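You operate a simulated robot arm through the tools that you are given. There is no shell and no other tool.

You run a simulated robot arm. Do the job below in one go: nothing can be reset, and whatever is moved stays where it is left.

JOB
Set the controls near the top of the green table. At the end: the pink clip stands where the white spool with blue ends stood; the white spool with blue ends from the top of the green table is on the brown carton; the table lock knob is turned to locked; the gate lever is set to open; the batch knob is turned to 25; whatever was shut is shut again. Leave all else as you found it, and nothing knocked over. Set down upright: white spool with blue ends.

Only the result counts: the job must be done as asked and must still hold three seconds after the hand-in. Knocking over, shifting, dropping, spilling or breaking anything else fails it.

ROBOT AND FRAMES
A 6-joint arm with a two-finger parallel gripper, fixed in place. Base frame: the origin is at the foot of the arm, x ahead of it, y to its left, z up; the work surface is at about z = 800. Units: mm, rad, N and s.
With the tool pointing down near the work surface it reaches from about 340 to 760 mm from the base axis. Its first joint turns from -1.152 to 1.152 rad. Payload 2.45 kg.
Tool frame: the origin (TCP) lies between the finger pads and is the grasp point; the fingertips stand 24 mm ahead of it; z points along the fingers, y is the line along which they close. The gripper opens to 68 mm. The fingers are 17 mm wide and 10 mm thick; the gripper's body (40 by 70 mm) begins 41 mm behind the TCP.
Orientation is told as [roll, pitch, yaw] about the base's x, y, z axes, in that order, counted from this pose: with the fingers straight down and closing along the base's y, the tool's x points along the base's -x, its y along +y and its z along -z.

CONTROLS
- The arm moves only by the tool move_arm. Its argument "steps" is text: rows parted by semicolons, each of 7 numbers parted by spaces: the shift along the tool's x, y, z in m, then the turn, a rotation vector about the tool's x, y, z in rad, then the opening, from 0 (shut) to 1 (fully open). In form: tx ty tz rx ry rz claw; .... A call has 1 to 20 rows; each row is the pose to reach, as a shift and turn from the pose commanded when the call began, along the tool's axes at that moment. A row lasts 0.2 s, in which the tool goes at most 50 mm and 0.15 rad; a call with a longer step from one row to the next is refused whole, and so is a gripper value outside its range. Where a pose cannot be reached the arm comes as near as it can. A force on the tool above 40 N (or 10 N above the force at the start of the call, whichever is more), or a blocked arm, ends the call early, and 0.2 s more pass. The fingers move at their own pace (about 108 mm/s each) and stop on an object; they squeeze with about 37 N. The grip force told is the motor's: it shows also when the fingers shut on nothing. Time passes only in rows, and 0.2 s behind the last, so rows that repeat a pose let the fingers close. The reply holds the time, the measured pose of the TCP, the force on the tool along the base axes, the opening and the grip force, in the units named above and with some noise, with the torque about the TCP (base axes, N m) and any sound that the robot's microphone picked up.
- Cameras (640 x 400 px; columns grow to the right, rows downward): "scene" is fixed at [177.7, 435.6, 1447.1]; the picture's right is [-0.56, -0.83, 0.00], its down [-0.60, 0.41, -0.69] and it looks along [0.57, -0.39, -0.72] (base axes); focal length 221 px, centre (320, 200). "wrist" rides on the gripper at [84, 11, -75] in the tool frame; the picture's right is [-0.13, 0.99, 0.00], its down [-0.60, -0.08, -0.79] and it looks along [-0.79, -0.10, 0.61] (tool axes); focal length 251 px, centre (320, 200). There is no depth. A picture from a camera that has moved, and an enlarged one, comes with that camera's place and axes in the base frame and with its lens.
- snapshot(camera): a new picture of that camera. It takes no simulated time.
- inspect(camera, box): a new picture of the part [left, top, right, bottom] of that camera's present view, enlarged. It takes no simulated time.
- hand_in(): hands the job in; it is judged then, once.

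Nothing tells you positions but the pictures and the camera data. Unless the task says otherwise, let go and move clear before handing in.

The tools are called as name(argument=value, ...) on one line, values as JSON. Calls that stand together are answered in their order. move_arm: Moves the arm, as the interface text tells. Its arguments: {"type":"object","properties":{"steps":{"type":"string"}},"required":["steps"]} The other tools are called the same way: snapshot (camera) takes a picture; inspect (camera, box) takes an enlarged picture of a part of a camera's view; hand_in () hands the job in.

At the start:

```text
time: 0.0
eef_pos: [438.9, -46.2, 1258.3]
ee_rot: [-0.001, 0.0, 0.0]
wrist_force: [-0.6, 0.3, -0.2]
moment: [0.01, -0.01, 0.02]
width: 68.1
finger_force: 0.2
```

scene: 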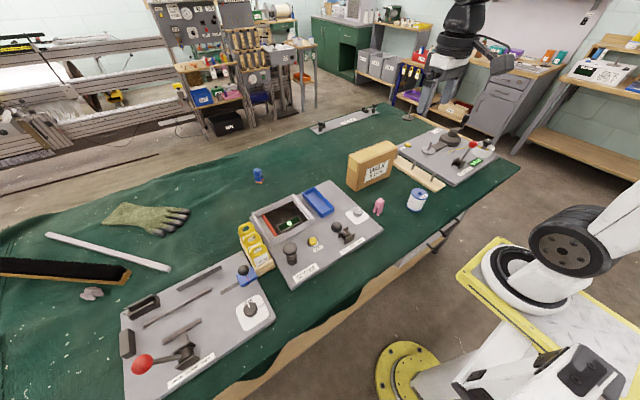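
wrist: 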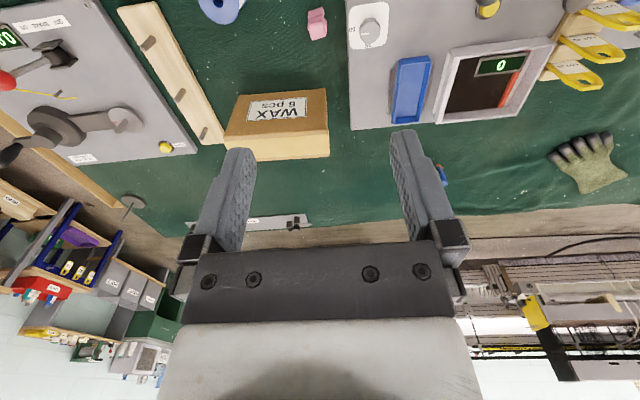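

I see a green table with three grey control panels, a brown carton, a white spool with blue ends and a pink clip. I'll look closer at the controls before moving anything.

inspect(camera="scene", box=[230, 170, 390, 290])

inspect(camera="scene", box=[340, 110, 520, 220])

inspect(camera="scene", box=[110, 240, 290, 400])

inspect(camera="scene", box=[280, 90, 430, 150])

inspect(camera="wrist", box=[0, 0, 220, 200])

inspect(camera="wrist", box=[330, 0, 640, 200])

```text
3.33 times, centred on (310, 230) of scene
camera zoom: at [177.7, 435.6, 1447.1], right [-0.56, -0.83, 0.0], down [-0.6, 0.41, -0.69], along [0.57, -0.39, -0.72], focal length 738 px, centre (353, 100)
```

zoom: 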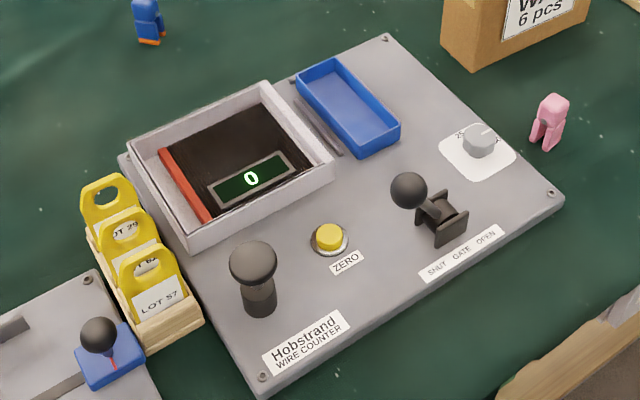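

```text
3.56 times, centred on (430, 165) of scene
camera zoom: at [177.7, 435.6, 1447.1], right [-0.56, -0.83, 0.0], down [-0.6, 0.41, -0.69], along [0.57, -0.39, -0.72], focal length 787 px, centre (-71, 324)
```

zoom: 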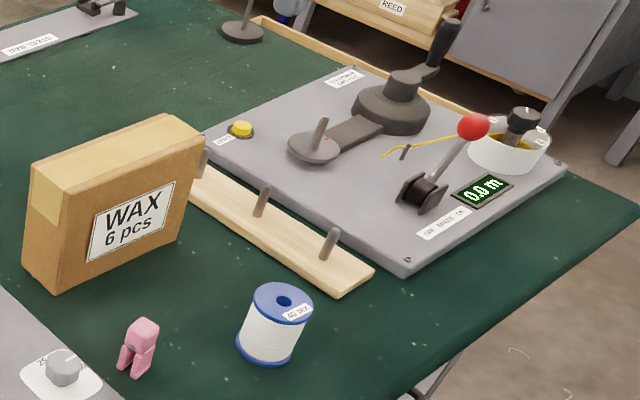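

```text
2.50 times, centred on (200, 320) of scene
camera zoom: at [177.7, 435.6, 1447.1], right [-0.56, -0.83, 0.0], down [-0.6, 0.41, -0.69], along [0.57, -0.39, -0.72], focal length 553 px, centre (620, -100)
```

zoom: 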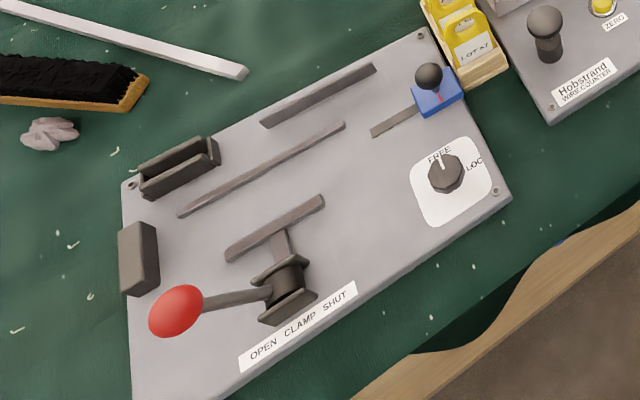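

```text
4.27 times, centred on (355, 120) of scene
camera zoom: at [177.7, 435.6, 1447.1], right [-0.56, -0.83, 0.0], down [-0.6, 0.41, -0.69], along [0.57, -0.39, -0.72], focal length 944 px, centre (171, 541)
```

zoom: 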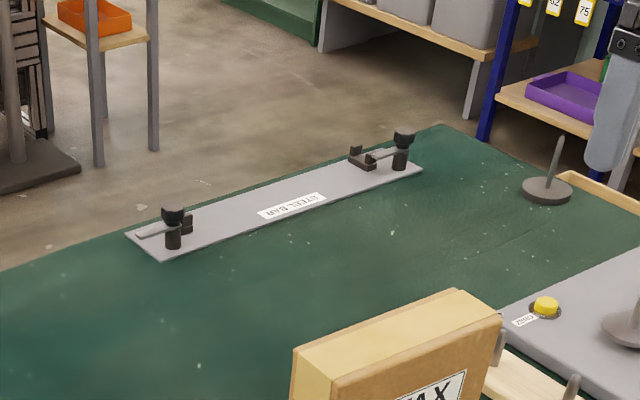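

```text
2.00 times, centred on (110, 100) of wrist
camera zoom: at [353.6, -36.5, 1332.3], right [0.13, 0.99, 0.0], down [0.6, -0.08, 0.79], along [0.79, -0.1, -0.61], focal length 503 px, centre (740, 400)
```

zoom: 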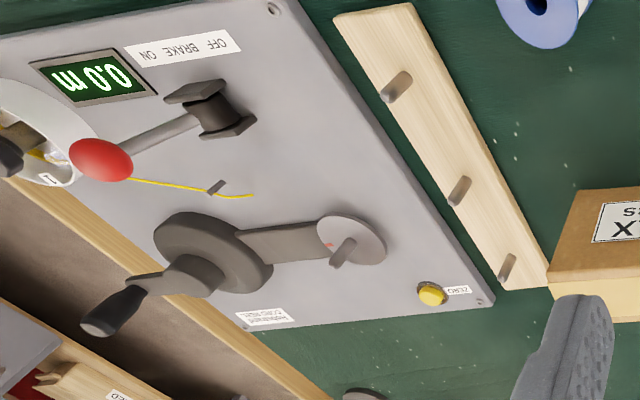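

```text
2.00 times, centred on (485, 100) of wrist
camera zoom: at [353.6, -36.5, 1332.3], right [0.13, 0.99, 0.0], down [0.6, -0.08, 0.79], along [0.79, -0.1, -0.61], focal length 503 px, centre (-10, 400)
```

zoom: 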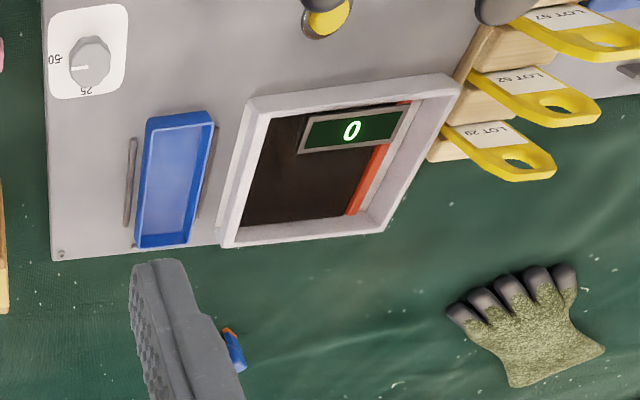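

The spool stands near (448, -192), the clip near (504, -52), the batch knob near (531, 28), the gate lever near (478, 128) and the lock knob near (438, 480). I'll bring the wrist camera lower over the spool to measure it.

move_arm(steps="0 -0.018 0.03 0 0 0 1; 0 -0.036 0.06 0 0 0 1; 0 -0.054 0.09 0 0 0 1; 0 -0.072 0.12 0 0 0 1; 0 -0.09 0.15 0 0 0 1; 0 -0.108 0.18 0 0 0 1; 0 -0.126 0.21 0 0 0 1; 0 -0.146 0.24 0 0 0 1")

snapshot(camera="wrist")

```text
time: 1.8
eef_pos: [436.9, -193.1, 1018.3]
ee_rot: [0.0, 0.001, 0.0]
wrist_force: [-0.1, -0.5, 0.7]
moment: [0.01, 0.03, -0.01]
width: 67.9
finger_force: 0.0
```

```text
taken
camera wrist: at [352.9, -184.9, 1093.3], right [0.13, 0.99, 0.0], down [0.6, -0.08, 0.79], along [0.79, -0.1, -0.61], focal length 251 px, centre (320, 200)
```

wrist: 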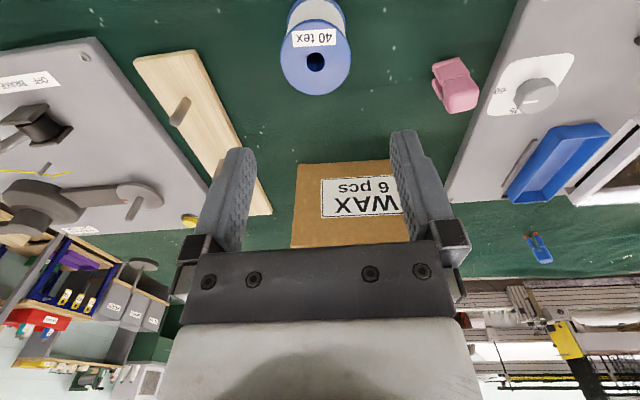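

The spool hole lies near (455, -200), and the spool is about 63 mm wide, only just narrower than the open gripper. I'll zoom in and compare with the scene camera to pin down its centre and height.

inspect(camera="wrist", box=[240, 0, 400, 100])

inspect(camera="scene", box=[380, 170, 444, 220])

inspect(camera="wrist", box=[400, 20, 640, 220])

snapshot(camera="scene")

```text
4.00 times, centred on (320, 50) of wrist
camera zoom: at [352.9, -184.9, 1093.3], right [0.13, 0.99, 0.0], down [0.6, -0.08, 0.79], along [0.79, -0.1, -0.61], focal length 1006 px, centre (320, 800)
```

zoom: 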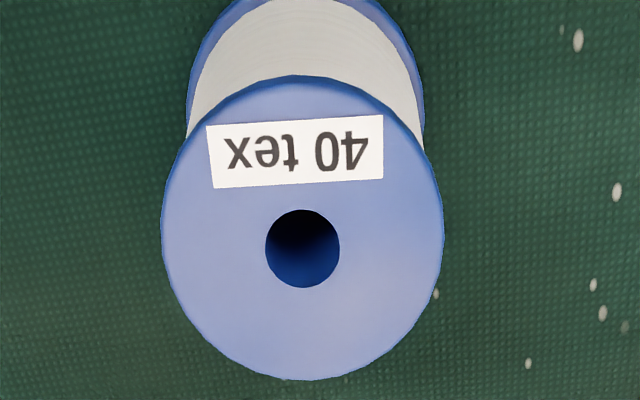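

```text
8.00 times, centred on (412, 195) of scene
camera zoom: at [177.7, 435.6, 1447.1], right [-0.56, -0.83, 0.0], down [-0.6, 0.41, -0.69], along [0.57, -0.39, -0.72], focal length 1770 px, centre (-416, 240)
```

zoom: 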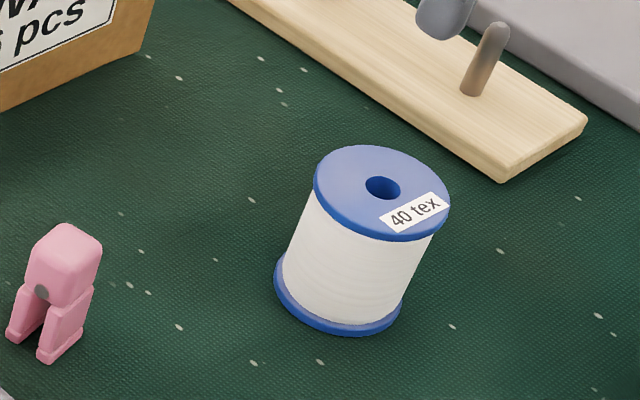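

```text
2.00 times, centred on (520, 120) of wrist
camera zoom: at [352.9, -184.9, 1093.3], right [0.13, 0.99, 0.0], down [0.6, -0.08, 0.79], along [0.79, -0.1, -0.61], focal length 503 px, centre (-80, 360)
```

zoom: 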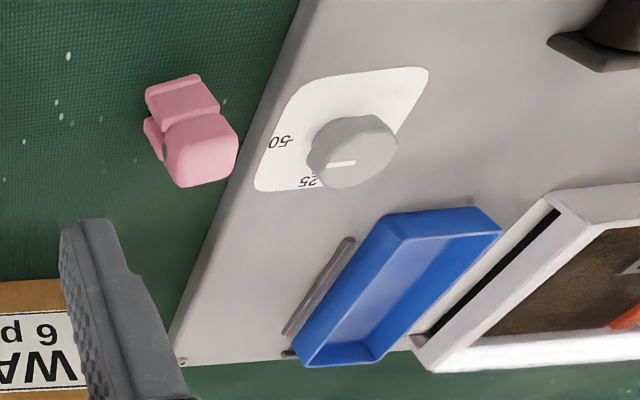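

```text
taken
```

scene: 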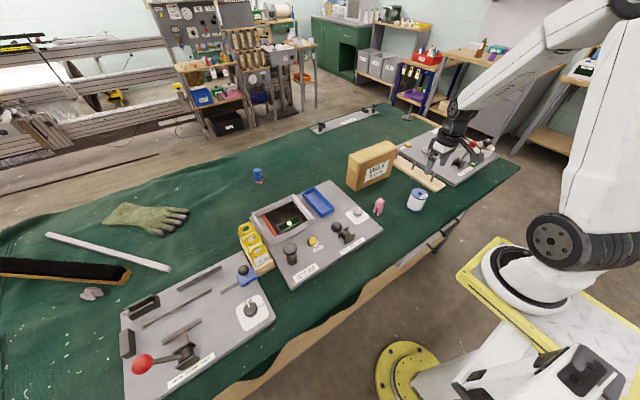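

The two views place the spool's top centre near (456, -202, 860). I'll measure the carton the same way before lifting anything.

inspect(camera="scene", box=[340, 135, 404, 195])

move_arm(steps="0.02 0.02 -0.03 0 0 0 1; 0.03 0.04 -0.06 0 0 0 1; 0.04 0.06 -0.09 0 0 0 1; 0.05 0.08 -0.12 0 0 0 1; 0.05 0.08 -0.12 0 0 0 1")

snapshot(camera="wrist")

```text
6.67 times, centred on (372, 165) of scene
camera zoom: at [177.7, 435.6, 1447.1], right [-0.56, -0.83, 0.0], down [-0.6, 0.41, -0.69], along [0.57, -0.39, -0.72], focal length 1475 px, centre (-27, 433)
```

zoom: 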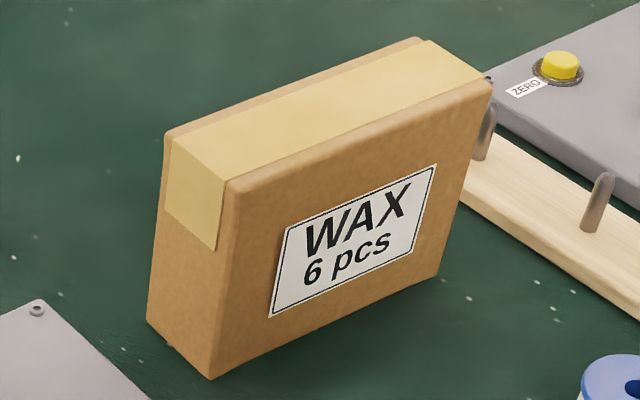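

```text
time: 3.0
eef_pos: [388.4, -114.5, 1141.3]
ee_rot: [-0.001, -0.001, -0.001]
wrist_force: [-0.2, -0.3, -1.0]
moment: [-0.01, 0.02, 0.02]
width: 68.1
finger_force: 0.1
```

```text
taken
camera wrist: at [303.2, -104.9, 1215.2], right [0.13, 0.99, 0.0], down [0.6, -0.08, 0.79], along [0.79, -0.1, -0.61], focal length 251 px, centre (320, 200)
```

wrist: 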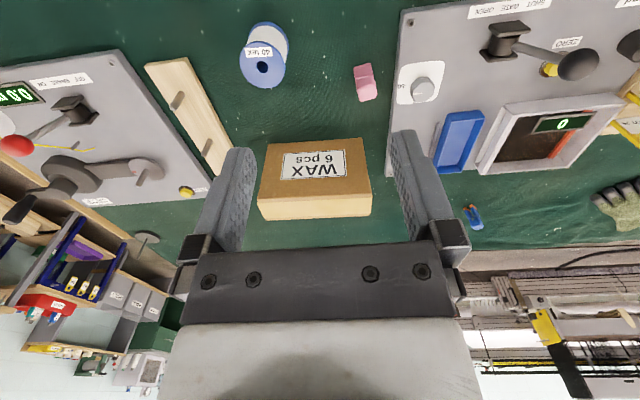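

The carton is about 66 mm deep, 190 mm long and 148 mm high, with its centre near (670, -157). I'll zoom in on it from the wrist, along with the controls now in view.

inspect(camera="wrist", box=[240, 120, 400, 230])

inspect(camera="wrist", box=[380, 0, 640, 190])

```text
3.64 times, centred on (320, 175) of wrist
camera zoom: at [303.2, -104.9, 1215.2], right [0.13, 0.99, 0.0], down [0.6, -0.08, 0.79], along [0.79, -0.1, -0.61], focal length 914 px, centre (320, 291)
```

zoom: 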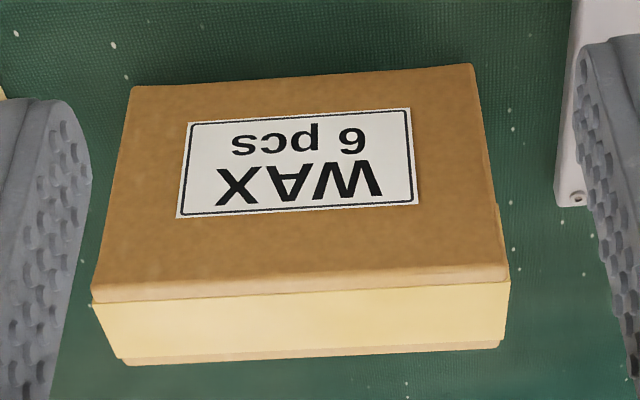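

```text
2.11 times, centred on (510, 95) of wrist
camera zoom: at [303.2, -104.9, 1215.2], right [0.13, 0.99, 0.0], down [0.6, -0.08, 0.79], along [0.79, -0.1, -0.61], focal length 529 px, centre (-80, 421)
```

zoom: 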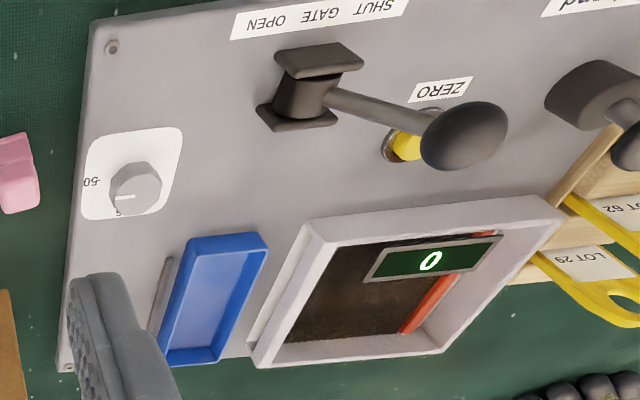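

The carton's top is at about z = 951, centred near (669, -160). I'll go above the spool with the fingertips about 20 mm above its top and check that the gripper is centred.

move_arm(steps="-0.011 -0.014 0.03 0 0 0 1; -0.022 -0.028 0.06 0 0 0 1; -0.033 -0.042 0.09 0 0 0 1; -0.044 -0.056 0.12 0 0 0 1; -0.055 -0.07 0.15 0 0 0 1; -0.068 -0.087 0.18 0 0 0 1; -0.068 -0.087 0.21 0 0 0 1; -0.068 -0.087 0.235 0 0 0 1; -0.068 -0.087 0.235 0 0 0 1")

snapshot(camera="wrist")

inspect(camera="wrist", box=[220, 60, 420, 200])

inspect(camera="scene", box=[370, 150, 460, 220])

```text
time: 5.0
eef_pos: [456.9, -197.8, 904.9]
ee_rot: [-0.001, 0.001, 0.0]
wrist_force: [0.4, 0.5, -0.2]
moment: [0.01, -0.03, 0.02]
width: 67.8
finger_force: 0.1
```

```text
taken
camera wrist: at [371.0, -188.6, 979.5], right [0.13, 0.99, 0.0], down [0.6, -0.08, 0.79], along [0.79, -0.1, -0.61], focal length 251 px, centre (320, 200)
```

wrist: 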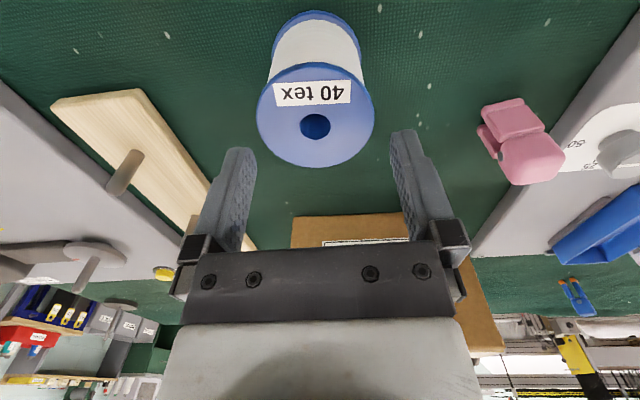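

```text
2.86 times, centred on (320, 130) of wrist
camera zoom: at [371.0, -188.6, 979.5], right [0.13, 0.99, 0.0], down [0.6, -0.08, 0.79], along [0.79, -0.1, -0.61], focal length 718 px, centre (320, 400)
```

zoom: 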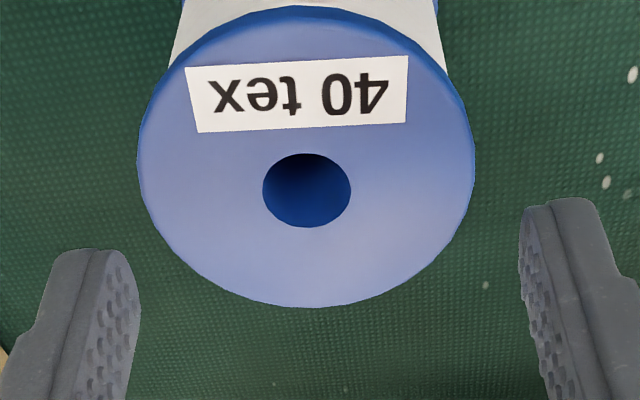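

```text
5.71 times, centred on (415, 185) of scene
camera zoom: at [177.7, 435.6, 1447.1], right [-0.56, -0.83, 0.0], down [-0.6, 0.41, -0.69], along [0.57, -0.39, -0.72], focal length 1265 px, centre (-223, 286)
```

zoom: 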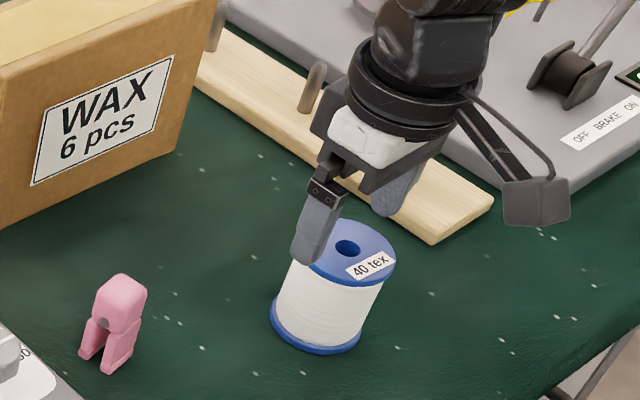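

The spool centre is about 3 mm to the -y side of the gripper's axis. I'll correct that at this height and look again before lowering.

move_arm(steps="0 -0.0028 0 0 0 0 1; 0 -0.0028 0.004 0 0 0 1; 0 -0.0028 0.004 0 0 0 1")

inspect(camera="wrist", box=[220, 60, 420, 200])

inspect(camera="scene", box=[390, 170, 440, 220])

```text
time: 5.8
eef_pos: [456.4, -200.7, 898.5]
ee_rot: [-0.001, 0.0, 0.002]
wrist_force: [0.2, 0.4, -0.3]
moment: [0.04, 0.02, 0.0]
width: 68.0
finger_force: 0.1
```

```text
2.86 times, centred on (320, 130) of wrist
camera zoom: at [371.1, -191.5, 974.5], right [0.13, 0.99, 0.0], down [0.6, -0.08, 0.79], along [0.79, -0.1, -0.61], focal length 718 px, centre (320, 400)
```

zoom: 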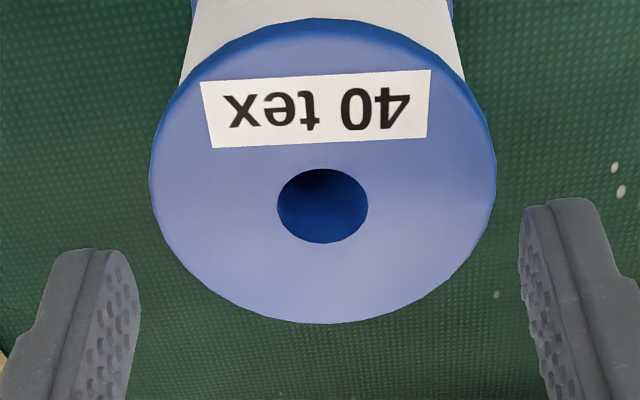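

```text
8.00 times, centred on (415, 195) of scene
camera zoom: at [177.7, 435.6, 1447.1], right [-0.56, -0.83, 0.0], down [-0.6, 0.41, -0.69], along [0.57, -0.39, -0.72], focal length 1770 px, centre (-440, 240)
```

zoom: 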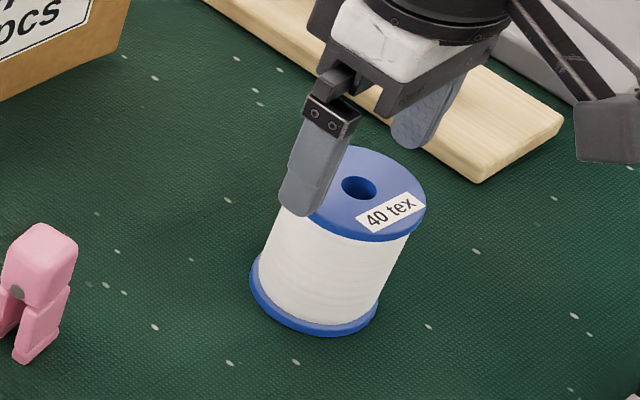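

The gripper is now centred on the spool to within about 0.4 mm. I'll lower about 50 mm around it, still open.

move_arm(steps="0 0 0.008 0 0 0 1; 0 0 0.016 0 0 0 1; 0 0 0.024 0 0 0 1; 0 0 0.032 0 0 0 1; 0 0 0.040 0 0 0 1; 0 0 0.048 0 0 0 1; 0 0 0.052 0 0 0 1; 0 0 0.052 0 0 0 1")

snapshot(camera="wrist")

inspect(camera="scene", box=[390, 170, 440, 220])

```text
time: 7.6
eef_pos: [456.8, -201.9, 845.3]
ee_rot: [-0.001, 0.0, -0.002]
wrist_force: [-0.8, -0.3, -0.4]
moment: [0.04, 0.0, 0.05]
width: 67.9
finger_force: 0.1
```

```text
taken
camera wrist: at [371.6, -192.6, 921.5], right [0.13, 0.99, 0.0], down [0.6, -0.08, 0.79], along [0.79, -0.1, -0.61], focal length 251 px, centre (320, 200)
```

wrist: 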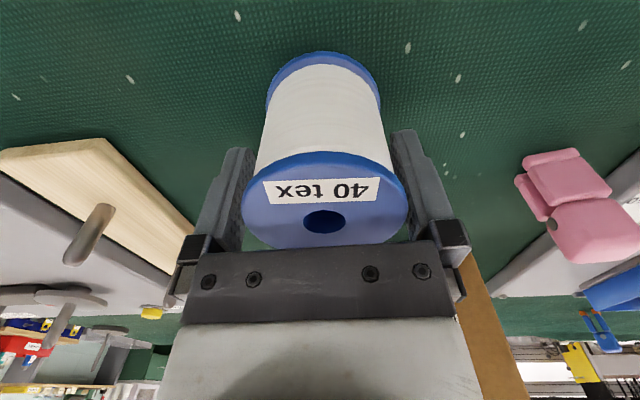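

```text
8.00 times, centred on (415, 195) of scene
camera zoom: at [177.7, 435.6, 1447.1], right [-0.56, -0.83, 0.0], down [-0.6, 0.41, -0.69], along [0.57, -0.39, -0.72], focal length 1770 px, centre (-440, 240)
```

zoom: 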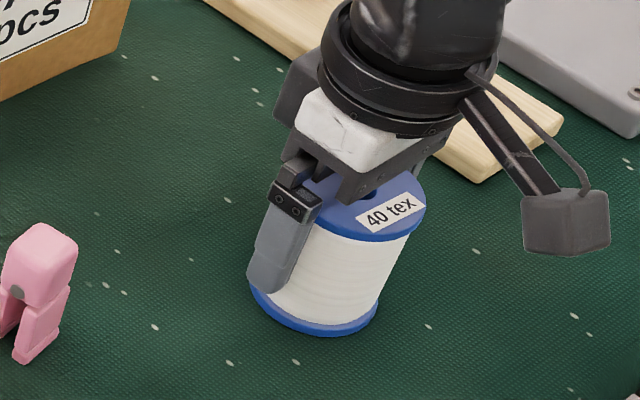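

The fingers are around the spool without touching, with the top flange about 20 mm above the TCP. I'll rise 11 mm so the pads' middle meets the flange, then close.

move_arm(steps="0 0 -0.011 0 0 0 1; 0 0 -0.011 0 0 0 0.9; 0 0 -0.011 0 0 0 0.8; 0 0 -0.011 0 0 0 0.7; 0 0 -0.011 0 0 0 0.6; 0 0 -0.011 0 0 0 0.6")

snapshot(camera="wrist")

```text
time: 9.0
eef_pos: [457.6, -201.8, 857.5]
ee_rot: [-0.001, -0.002, -0.001]
wrist_force: [0.1, -0.8, 0.2]
moment: [0.0, 0.03, -0.02]
width: 57.0
finger_force: 37.5
```

```text
taken
camera wrist: at [371.9, -192.5, 933.8], right [0.13, 0.99, 0.0], down [0.6, -0.08, 0.79], along [0.79, -0.1, -0.61], focal length 251 px, centre (320, 200)
```

wrist: 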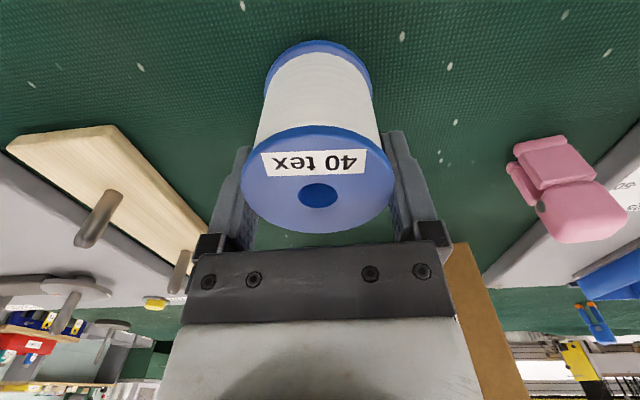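

The spool is gripped at 57 mm width with a firm force, and its base is about 57 mm below the TCP. I'll lift it straight up and check the hold.

move_arm(steps="0 0 -0.01 0 0 0 0.5; 0 0 -0.03 0 0 0 0.5; 0 0 -0.06 0 0 0 0.5; 0 0 -0.09 0 0 0 0.5; 0 0 -0.12 0 0 0 0.5; 0 0 -0.15 0 0 0 0.5; 0 0 -0.18 0 0 0 0.5; 0 0 -0.205 0 0 0 0.5; 0 0 -0.215 0 0 0 0.5; 0 0 -0.215 0 0 0 0.5")

snapshot(camera="wrist")

inspect(camera="scene", box=[340, 100, 500, 220])

```text
time: 11.2
eef_pos: [457.7, -200.0, 1071.6]
ee_rot: [0.002, -0.003, 0.0]
wrist_force: [-0.2, 0.1, -1.1]
moment: [0.01, -0.03, 0.04]
width: 57.3
finger_force: 37.1
```

```text
taken
camera wrist: at [373.2, -191.2, 1147.0], right [0.13, 0.99, 0.0], down [0.6, -0.08, 0.79], along [0.79, -0.1, -0.61], focal length 251 px, centre (320, 200)
```

wrist: 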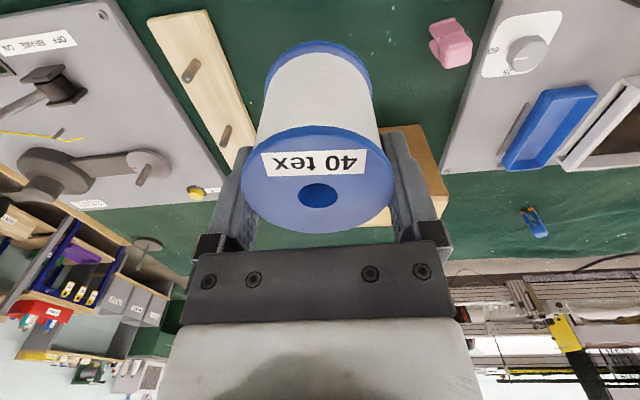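

```text
3.33 times, centred on (420, 160) of scene
camera zoom: at [177.7, 435.6, 1447.1], right [-0.56, -0.83, 0.0], down [-0.6, 0.41, -0.69], along [0.57, -0.39, -0.72], focal length 738 px, centre (-13, 333)
```

zoom: 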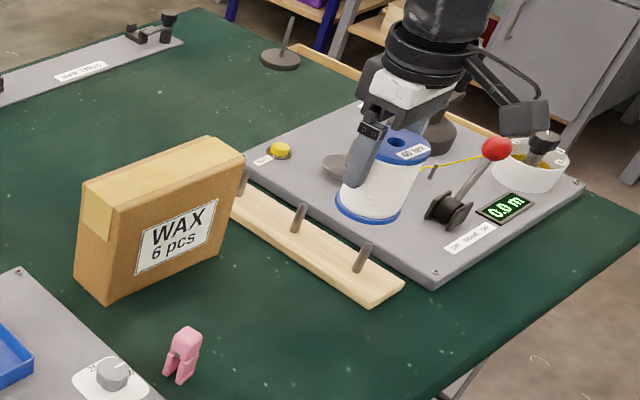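

The spool is held well and hangs upright. I'll carry it above the carton's centre near (669, -160) at this height.

move_arm(steps="-0.02 0.004 0 0 0 0 0.5; -0.05 0.01 0 0 0 0 0.5; -0.08 0.016 0 0 0 0 0.5; -0.11 0.022 0 0 0 0 0.5; -0.14 0.028 0 0 0 0 0.5; -0.17 0.034 0 0 0 0 0.5; -0.195 0.039 0 0 0 0 0.5; -0.211 0.041 0 0 0 0 0.5; -0.211 0.041 0 0 0 0 0.5")

snapshot(camera="wrist")

inspect(camera="scene", box=[330, 90, 430, 200])

```text
time: 13.2
eef_pos: [669.8, -161.6, 1070.4]
ee_rot: [0.0, 0.0, -0.001]
wrist_force: [0.1, -0.5, -1.3]
moment: [0.01, -0.01, -0.01]
width: 57.0
finger_force: 37.0
```

```text
taken
camera wrist: at [584.6, -152.0, 1146.9], right [0.13, 0.99, 0.0], down [0.6, -0.08, 0.79], along [0.79, -0.1, -0.61], focal length 251 px, centre (320, 200)
```

wrist: 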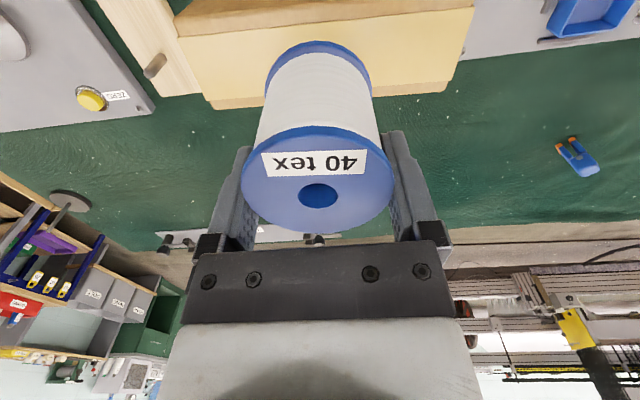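

```text
3.64 times, centred on (380, 145) of scene
camera zoom: at [177.7, 435.6, 1447.1], right [-0.56, -0.83, 0.0], down [-0.6, 0.41, -0.69], along [0.57, -0.39, -0.72], focal length 805 px, centre (102, 400)
```

zoom: 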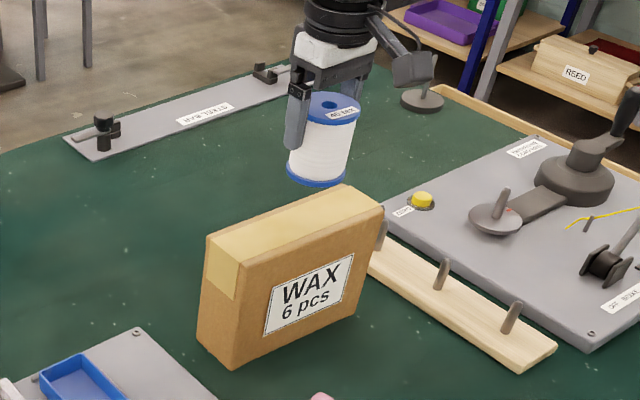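

The carton's top centre is about 4 mm further ahead than the TCP, so I'll shift by that and lower until the spool's base is just above the carton.

move_arm(steps="-0.004 0.002 0.01 0 0 0 0.5; -0.004 0.002 0.025 0 0 0 0.5; -0.004 0.002 0.04 0 0 0 0.5; -0.004 0.002 0.05 0 0 0 0.5; -0.004 0.002 0.053 0 0 0 0.5; -0.004 0.002 0.053 0 0 0 0.5")

inspect(camera="scene", box=[340, 100, 420, 190])

snapshot(camera="wrist")

```text
time: 14.6
eef_pos: [671.4, -159.0, 1018.2]
ee_rot: [0.0, 0.0, -0.001]
wrist_force: [0.1, 0.1, -1.3]
moment: [0.03, 0.0, 0.01]
width: 57.1
finger_force: 37.1
```

```text
4.44 times, centred on (380, 145) of scene
camera zoom: at [177.7, 435.6, 1447.1], right [-0.56, -0.83, 0.0], down [-0.6, 0.41, -0.69], along [0.57, -0.39, -0.72], focal length 984 px, centre (53, 444)
```

zoom: 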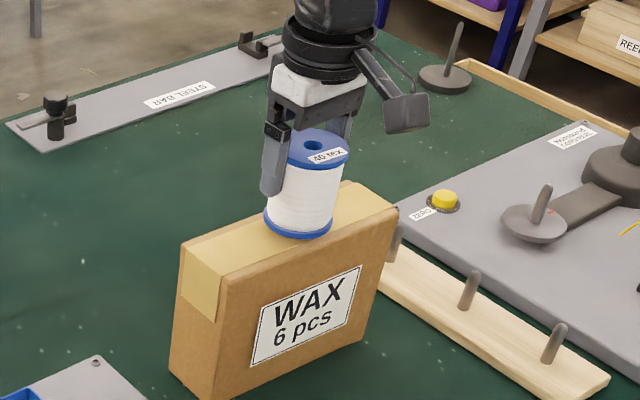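

```text
taken
camera wrist: at [586.9, -148.3, 1094.1], right [0.13, 0.99, 0.0], down [0.6, -0.08, 0.79], along [0.79, -0.1, -0.61], focal length 251 px, centre (320, 200)
```

wrist: 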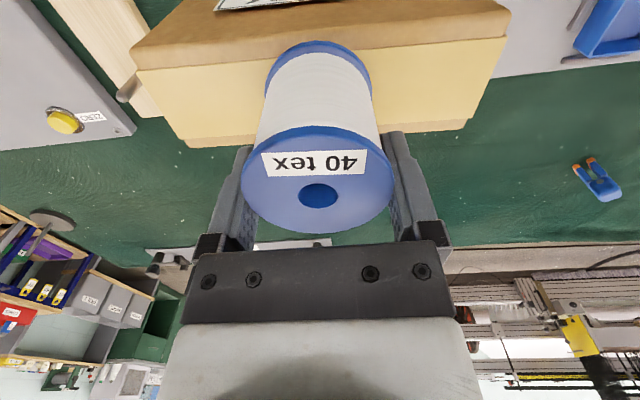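

The spool is about 10 mm above the carton. I'll zoom in on the wrist view to see exactly where the spool sits in the grip relative to the carton's edges.

inspect(camera="wrist", box=[220, 20, 420, 150])

inspect(camera="wrist", box=[220, 110, 420, 250])

inspect(camera="scene", box=[365, 120, 435, 170])

```text
3.08 times, centred on (320, 85) of wrist
camera zoom: at [586.9, -148.3, 1094.1], right [0.13, 0.99, 0.0], down [0.6, -0.08, 0.79], along [0.79, -0.1, -0.61], focal length 774 px, centre (320, 554)
```

zoom: 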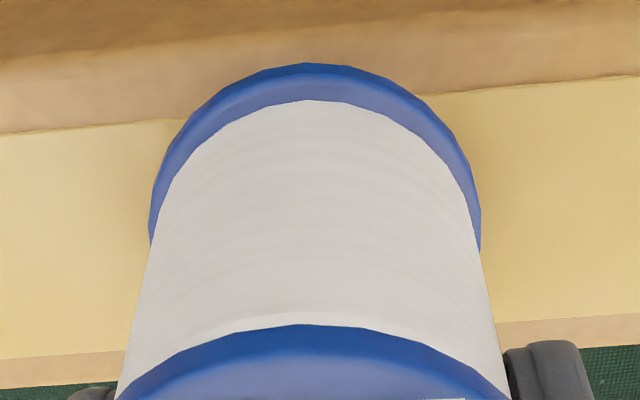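

```text
2.86 times, centred on (320, 180) of wrist
camera zoom: at [586.9, -148.3, 1094.1], right [0.13, 0.99, 0.0], down [0.6, -0.08, 0.79], along [0.79, -0.1, -0.61], focal length 718 px, centre (320, 257)
```

zoom: 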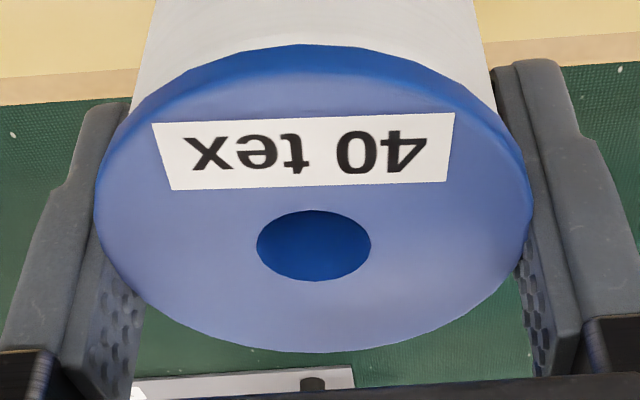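

```text
8.00 times, centred on (400, 145) of scene
camera zoom: at [177.7, 435.6, 1447.1], right [-0.56, -0.83, 0.0], down [-0.6, 0.41, -0.69], along [0.57, -0.39, -0.72], focal length 1770 px, centre (-320, 640)
```

zoom: 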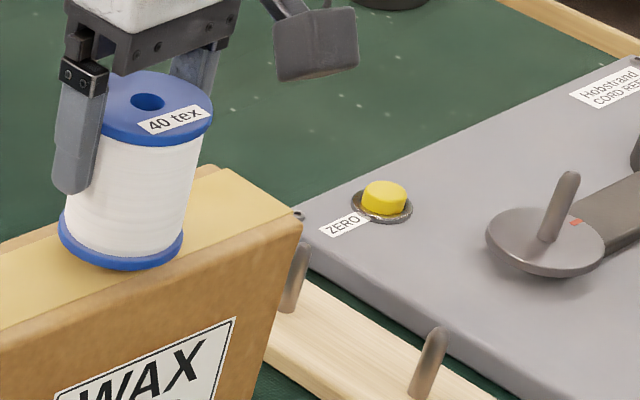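

The spool sits about 9 mm toward the robot from the TCP, so its centre is at x ≈ 662 and the carton's top spans x ≈ 636–700. I'll shift 6 mm forward to centre it and lower in small steps.

move_arm(steps="-0.003 0 0 0 0 0 0.5; -0.006 0 0 0 0 0 0.5; -0.006 0 0.002 0 0 0 0.5; -0.006 0 0.004 0 0 0 0.5; -0.006 0 0.004 0 0 0 0.5")

inspect(camera="scene", box=[350, 120, 410, 170])

inspect(camera="wrist", box=[220, 0, 420, 150])

```text
time: 15.8
eef_pos: [678.0, -158.0, 1016.0]
ee_rot: [0.001, 0.0, 0.0]
wrist_force: [0.0, 0.6, -1.2]
moment: [-0.03, 0.01, 0.0]
width: 57.0
finger_force: 37.4
```

```text
8.00 times, centred on (380, 145) of scene
camera zoom: at [177.7, 435.6, 1447.1], right [-0.56, -0.83, 0.0], down [-0.6, 0.41, -0.69], along [0.57, -0.39, -0.72], focal length 1770 px, centre (-160, 640)
```

zoom: 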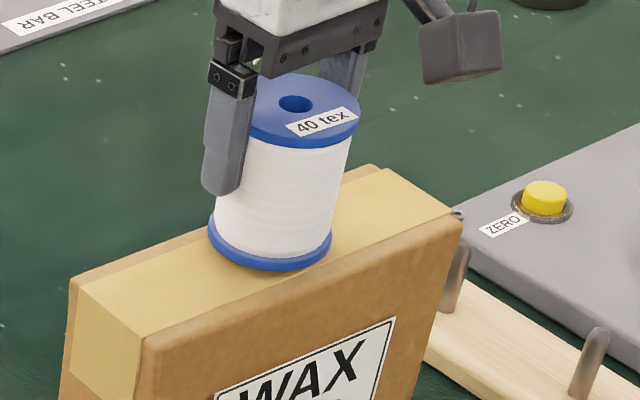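

```text
2.67 times, centred on (320, 75) of wrist
camera zoom: at [593.4, -148.3, 1089.9], right [0.13, 0.99, 0.0], down [0.6, -0.08, 0.79], along [0.79, -0.1, -0.61], focal length 670 px, centre (320, 533)
```

zoom: 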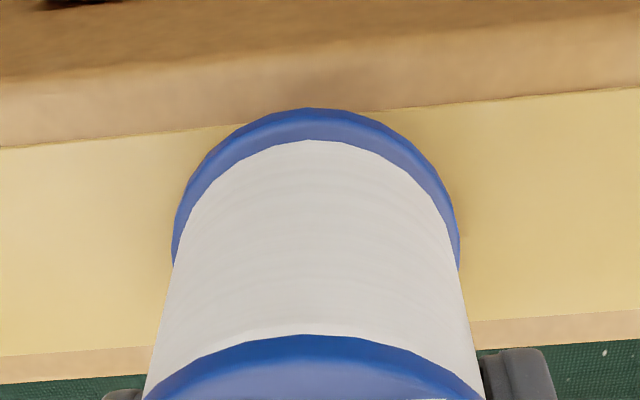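

The spool looks centred over the carton and is still hovering just above it. I'll lower in 1.5 mm steps and watch the force.

move_arm(steps="0 0 0.0015 0 0 0 0.5; 0 0 0.003 0 0 0 0.5; 0 0 0.003 0 0 0 0.5")

inspect(camera="scene", box=[350, 120, 410, 170])

```text
time: 16.6
eef_pos: [677.8, -157.8, 1012.5]
ee_rot: [0.001, -0.001, -0.001]
wrist_force: [-0.2, 0.6, -0.6]
moment: [-0.01, 0.0, -0.02]
width: 57.4
finger_force: 37.1
```

```text
8.00 times, centred on (380, 145) of scene
camera zoom: at [177.7, 435.6, 1447.1], right [-0.56, -0.83, 0.0], down [-0.6, 0.41, -0.69], along [0.57, -0.39, -0.72], focal length 1770 px, centre (-160, 640)
```

zoom: 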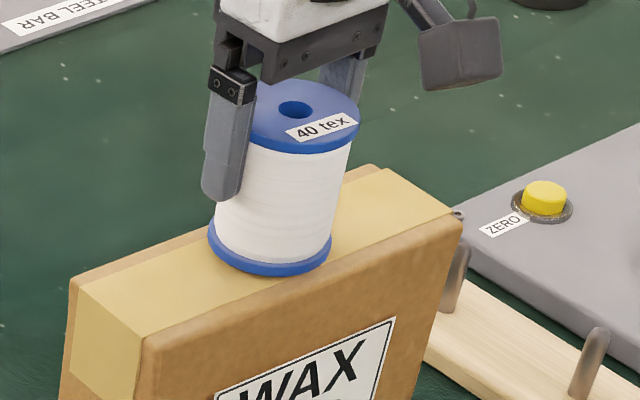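

move_arm(steps="0 0 0.0015 0 0 0 0.5; 0 0 0.003 0 0 0 0.5; 0 0 0.003 0 0 0 0.5")

```text
time: 17.4
eef_pos: [677.5, -158.5, 1008.4]
ee_rot: [0.002, 0.001, 0.0]
wrist_force: [0.4, 0.3, -0.5]
moment: [0.0, 0.01, 0.01]
width: 57.2
finger_force: 37.5
```

The force still shows no contact, so I'll keep lowering in small steps.

move_arm(steps="0 0 0.001 0 0 0 0.5; 0 0 0.002 0 0 0 0.5; 0 0 0.002 0 0 0 0.5")

inspect(camera="scene", box=[350, 120, 410, 170])

```text
time: 18.2
eef_pos: [677.9, -157.9, 1008.9]
ee_rot: [0.001, -0.003, -0.002]
wrist_force: [0.8, 2.0, 11.2]
moment: [0.19, 0.35, -0.06]
width: 57.4
finger_force: 37.0
```

```text
8.00 times, centred on (380, 145) of scene
camera zoom: at [177.5, 435.7, 1447.1], right [-0.56, -0.83, 0.0], down [-0.6, 0.41, -0.69], along [0.57, -0.39, -0.72], focal length 1770 px, centre (-160, 640)
```

zoom: 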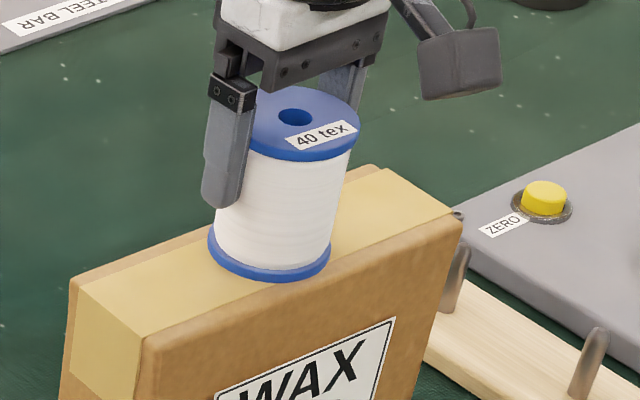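

The force rose to 11 N, so the spool rests on the carton. I'll relax by 1 mm, open fully and let the fingers part.

move_arm(steps="0 0 -0.001 0 0 0 0.5; 0 0 -0.001 0 0 0 0.85; 0 0 -0.001 0 0 0 0.92; 0 0 -0.001 0 0 0 1; 0 0 -0.001 0 0 0 1; 0 0 -0.001 0 0 0 1")

inspect(camera="wrist", box=[220, 20, 420, 250])

inspect(camera="scene", box=[350, 120, 410, 170])

```text
time: 19.6
eef_pos: [676.4, -159.6, 1006.7]
ee_rot: [0.0, 0.0, -0.001]
wrist_force: [0.0, 0.6, 0.2]
moment: [0.0, 0.01, -0.02]
width: 68.0
finger_force: 0.0
```

```text
1.74 times, centred on (320, 135) of wrist
camera zoom: at [592.0, -148.8, 1082.6], right [0.13, 0.99, 0.0], down [0.6, -0.08, 0.79], along [0.79, -0.1, -0.61], focal length 437 px, centre (320, 313)
```

zoom: 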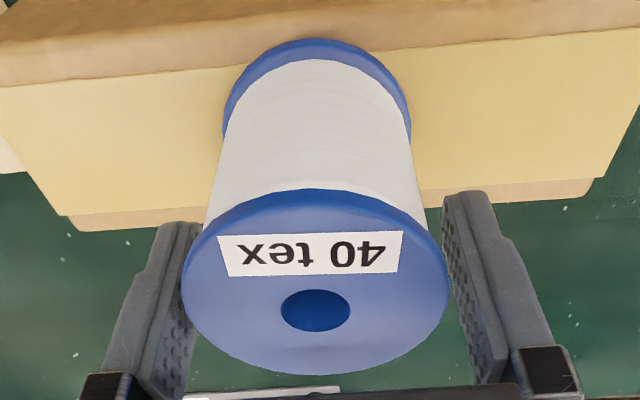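

```text
8.00 times, centred on (380, 145) of scene
camera zoom: at [177.7, 435.6, 1447.1], right [-0.56, -0.83, 0.0], down [-0.6, 0.41, -0.69], along [0.57, -0.39, -0.72], focal length 1770 px, centre (-160, 640)
```

zoom: 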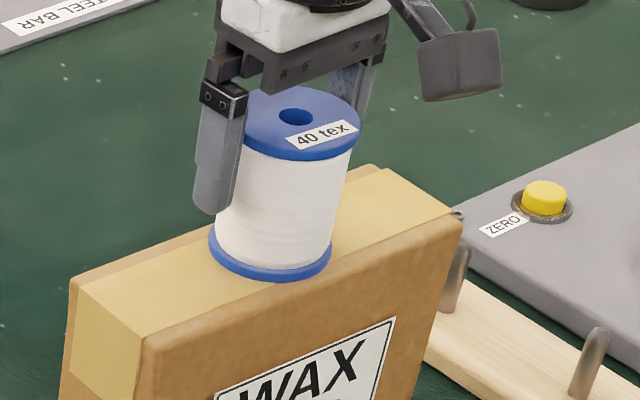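

The spool stands upright on the carton and the fingers are clear of it on both sides. I'll rise straight up and check it stays put.

move_arm(steps="0 0 -0.01 0 0 0 1; 0 0 -0.025 0 0 0 1; 0 0 -0.045 0 0 0 1; 0 0 -0.07 0 0 0 1; 0 0 -0.1 0 0 0 1; 0 0 -0.12 0 0 0 1; 0 0 -0.12 0 0 0 1")

inspect(camera="scene", box=[340, 110, 420, 200])

snapshot(camera="wrist")

```text
time: 21.2
eef_pos: [676.5, -159.2, 1126.3]
ee_rot: [0.001, 0.001, 0.001]
wrist_force: [0.0, -0.5, -1.3]
moment: [-0.01, 0.01, 0.0]
width: 68.2
finger_force: 0.0
```

```text
4.44 times, centred on (380, 155) of scene
camera zoom: at [177.7, 435.6, 1447.1], right [-0.56, -0.83, 0.0], down [-0.6, 0.41, -0.69], along [0.57, -0.39, -0.72], focal length 984 px, centre (53, 400)
```

zoom: 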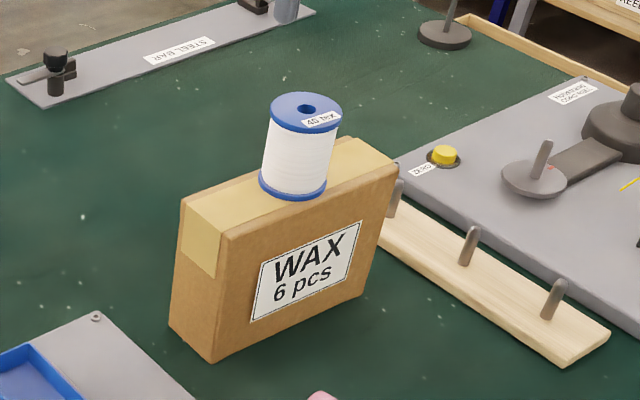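

```text
taken
camera wrist: at [592.4, -150.0, 1203.9], right [0.13, 0.99, 0.0], down [0.6, -0.08, 0.79], along [0.79, -0.1, -0.61], focal length 251 px, centre (320, 200)
```

wrist: 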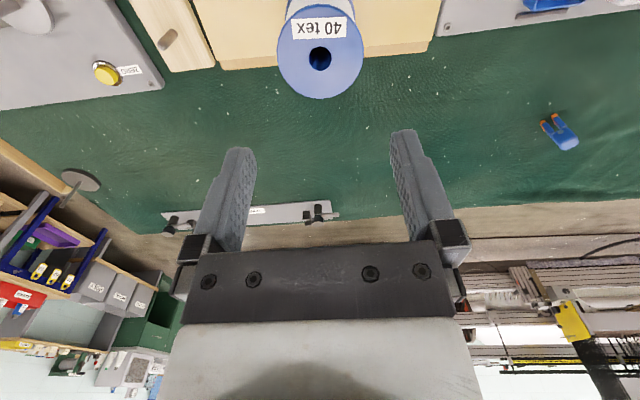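

The spool is on the carton, upright and stable. Next I'll go back and look at the pink clip from above.

move_arm(steps="0.03 0.015 0 0 0 0 1; 0.06 0.03 0 0 0 0 1; 0.09 0.045 0 0 0 0 1; 0.12 0.06 0 0 0 0 1; 0.15 0.075 0.03 0 0 0 1; 0.18 0.09 0.06 0 0 0 1; 0.206 0.104 0.09 0 0 0 1; 0.206 0.104 0.12 0 0 0 1; 0.206 0.104 0.15 0 0 0 1; 0.206 0.104 0.176 0 0 0 1; 0.206 0.104 0.176 0 0 0 1")

snapshot(camera="wrist")

inspect(camera="scene", box=[350, 180, 410, 230])

```text
time: 23.6
eef_pos: [472.6, -53.9, 953.8]
ee_rot: [0.0, 0.001, -0.001]
wrist_force: [0.9, -0.2, -0.3]
moment: [0.01, -0.01, 0.01]
width: 67.9
finger_force: 0.1
```

```text
taken
camera wrist: at [387.1, -44.2, 1028.4], right [0.13, 0.99, 0.0], down [0.6, -0.08, 0.79], along [0.79, -0.1, -0.61], focal length 251 px, centre (320, 200)
```

wrist: 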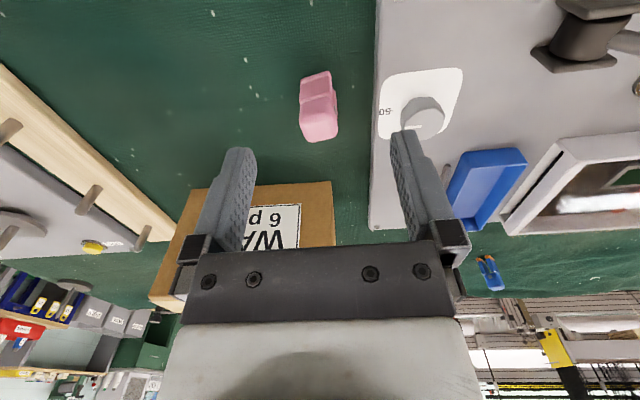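

```text
8.00 times, centred on (380, 205) of scene
camera zoom: at [177.7, 435.6, 1447.1], right [-0.56, -0.83, 0.0], down [-0.6, 0.41, -0.69], along [0.57, -0.39, -0.72], focal length 1770 px, centre (-160, 160)
```

zoom: 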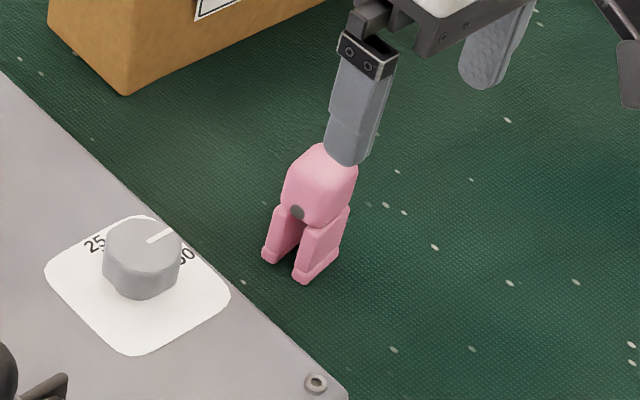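

The pink clip stands near (505, -50). I'll zoom in to see how it is turned so I can grip it across its flat sides.

inspect(camera="wrist", box=[270, 50, 370, 160])

inspect(camera="scene", box=[362, 188, 402, 220])

inspect(camera="wrist", box=[370, 0, 640, 240])

```text
3.64 times, centred on (320, 105) of wrist
camera zoom: at [387.1, -44.2, 1028.4], right [0.13, 0.99, 0.0], down [0.6, -0.08, 0.79], along [0.79, -0.1, -0.61], focal length 914 px, centre (320, 546)
```

zoom: 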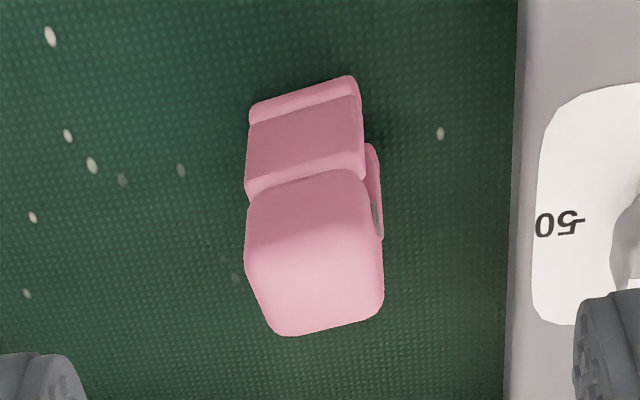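

```text
12.50 times, centred on (382, 204) of scene
camera zoom: at [177.7, 435.6, 1447.1], right [-0.56, -0.83, 0.0], down [-0.6, 0.41, -0.69], along [0.57, -0.39, -0.72], focal length 2766 px, centre (-455, 150)
```

zoom: 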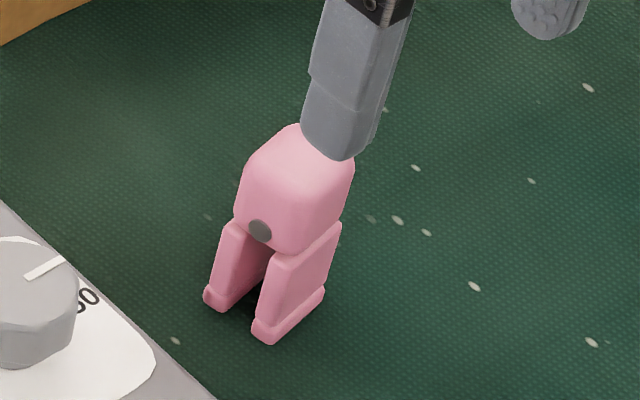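

```text
1.67 times, centred on (505, 120) of wrist
camera zoom: at [387.1, -44.2, 1028.4], right [0.13, 0.99, 0.0], down [0.6, -0.08, 0.79], along [0.79, -0.1, -0.61], focal length 419 px, centre (12, 333)
```

zoom: 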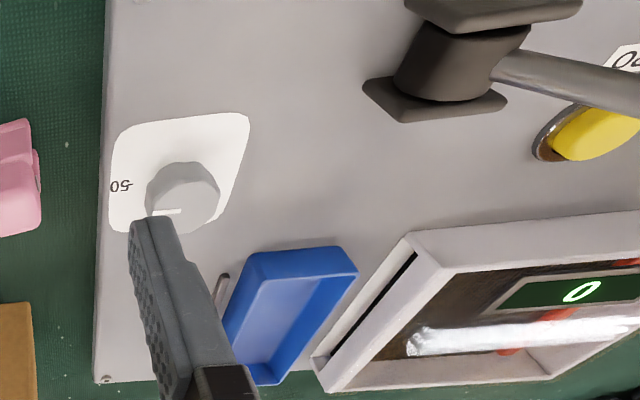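

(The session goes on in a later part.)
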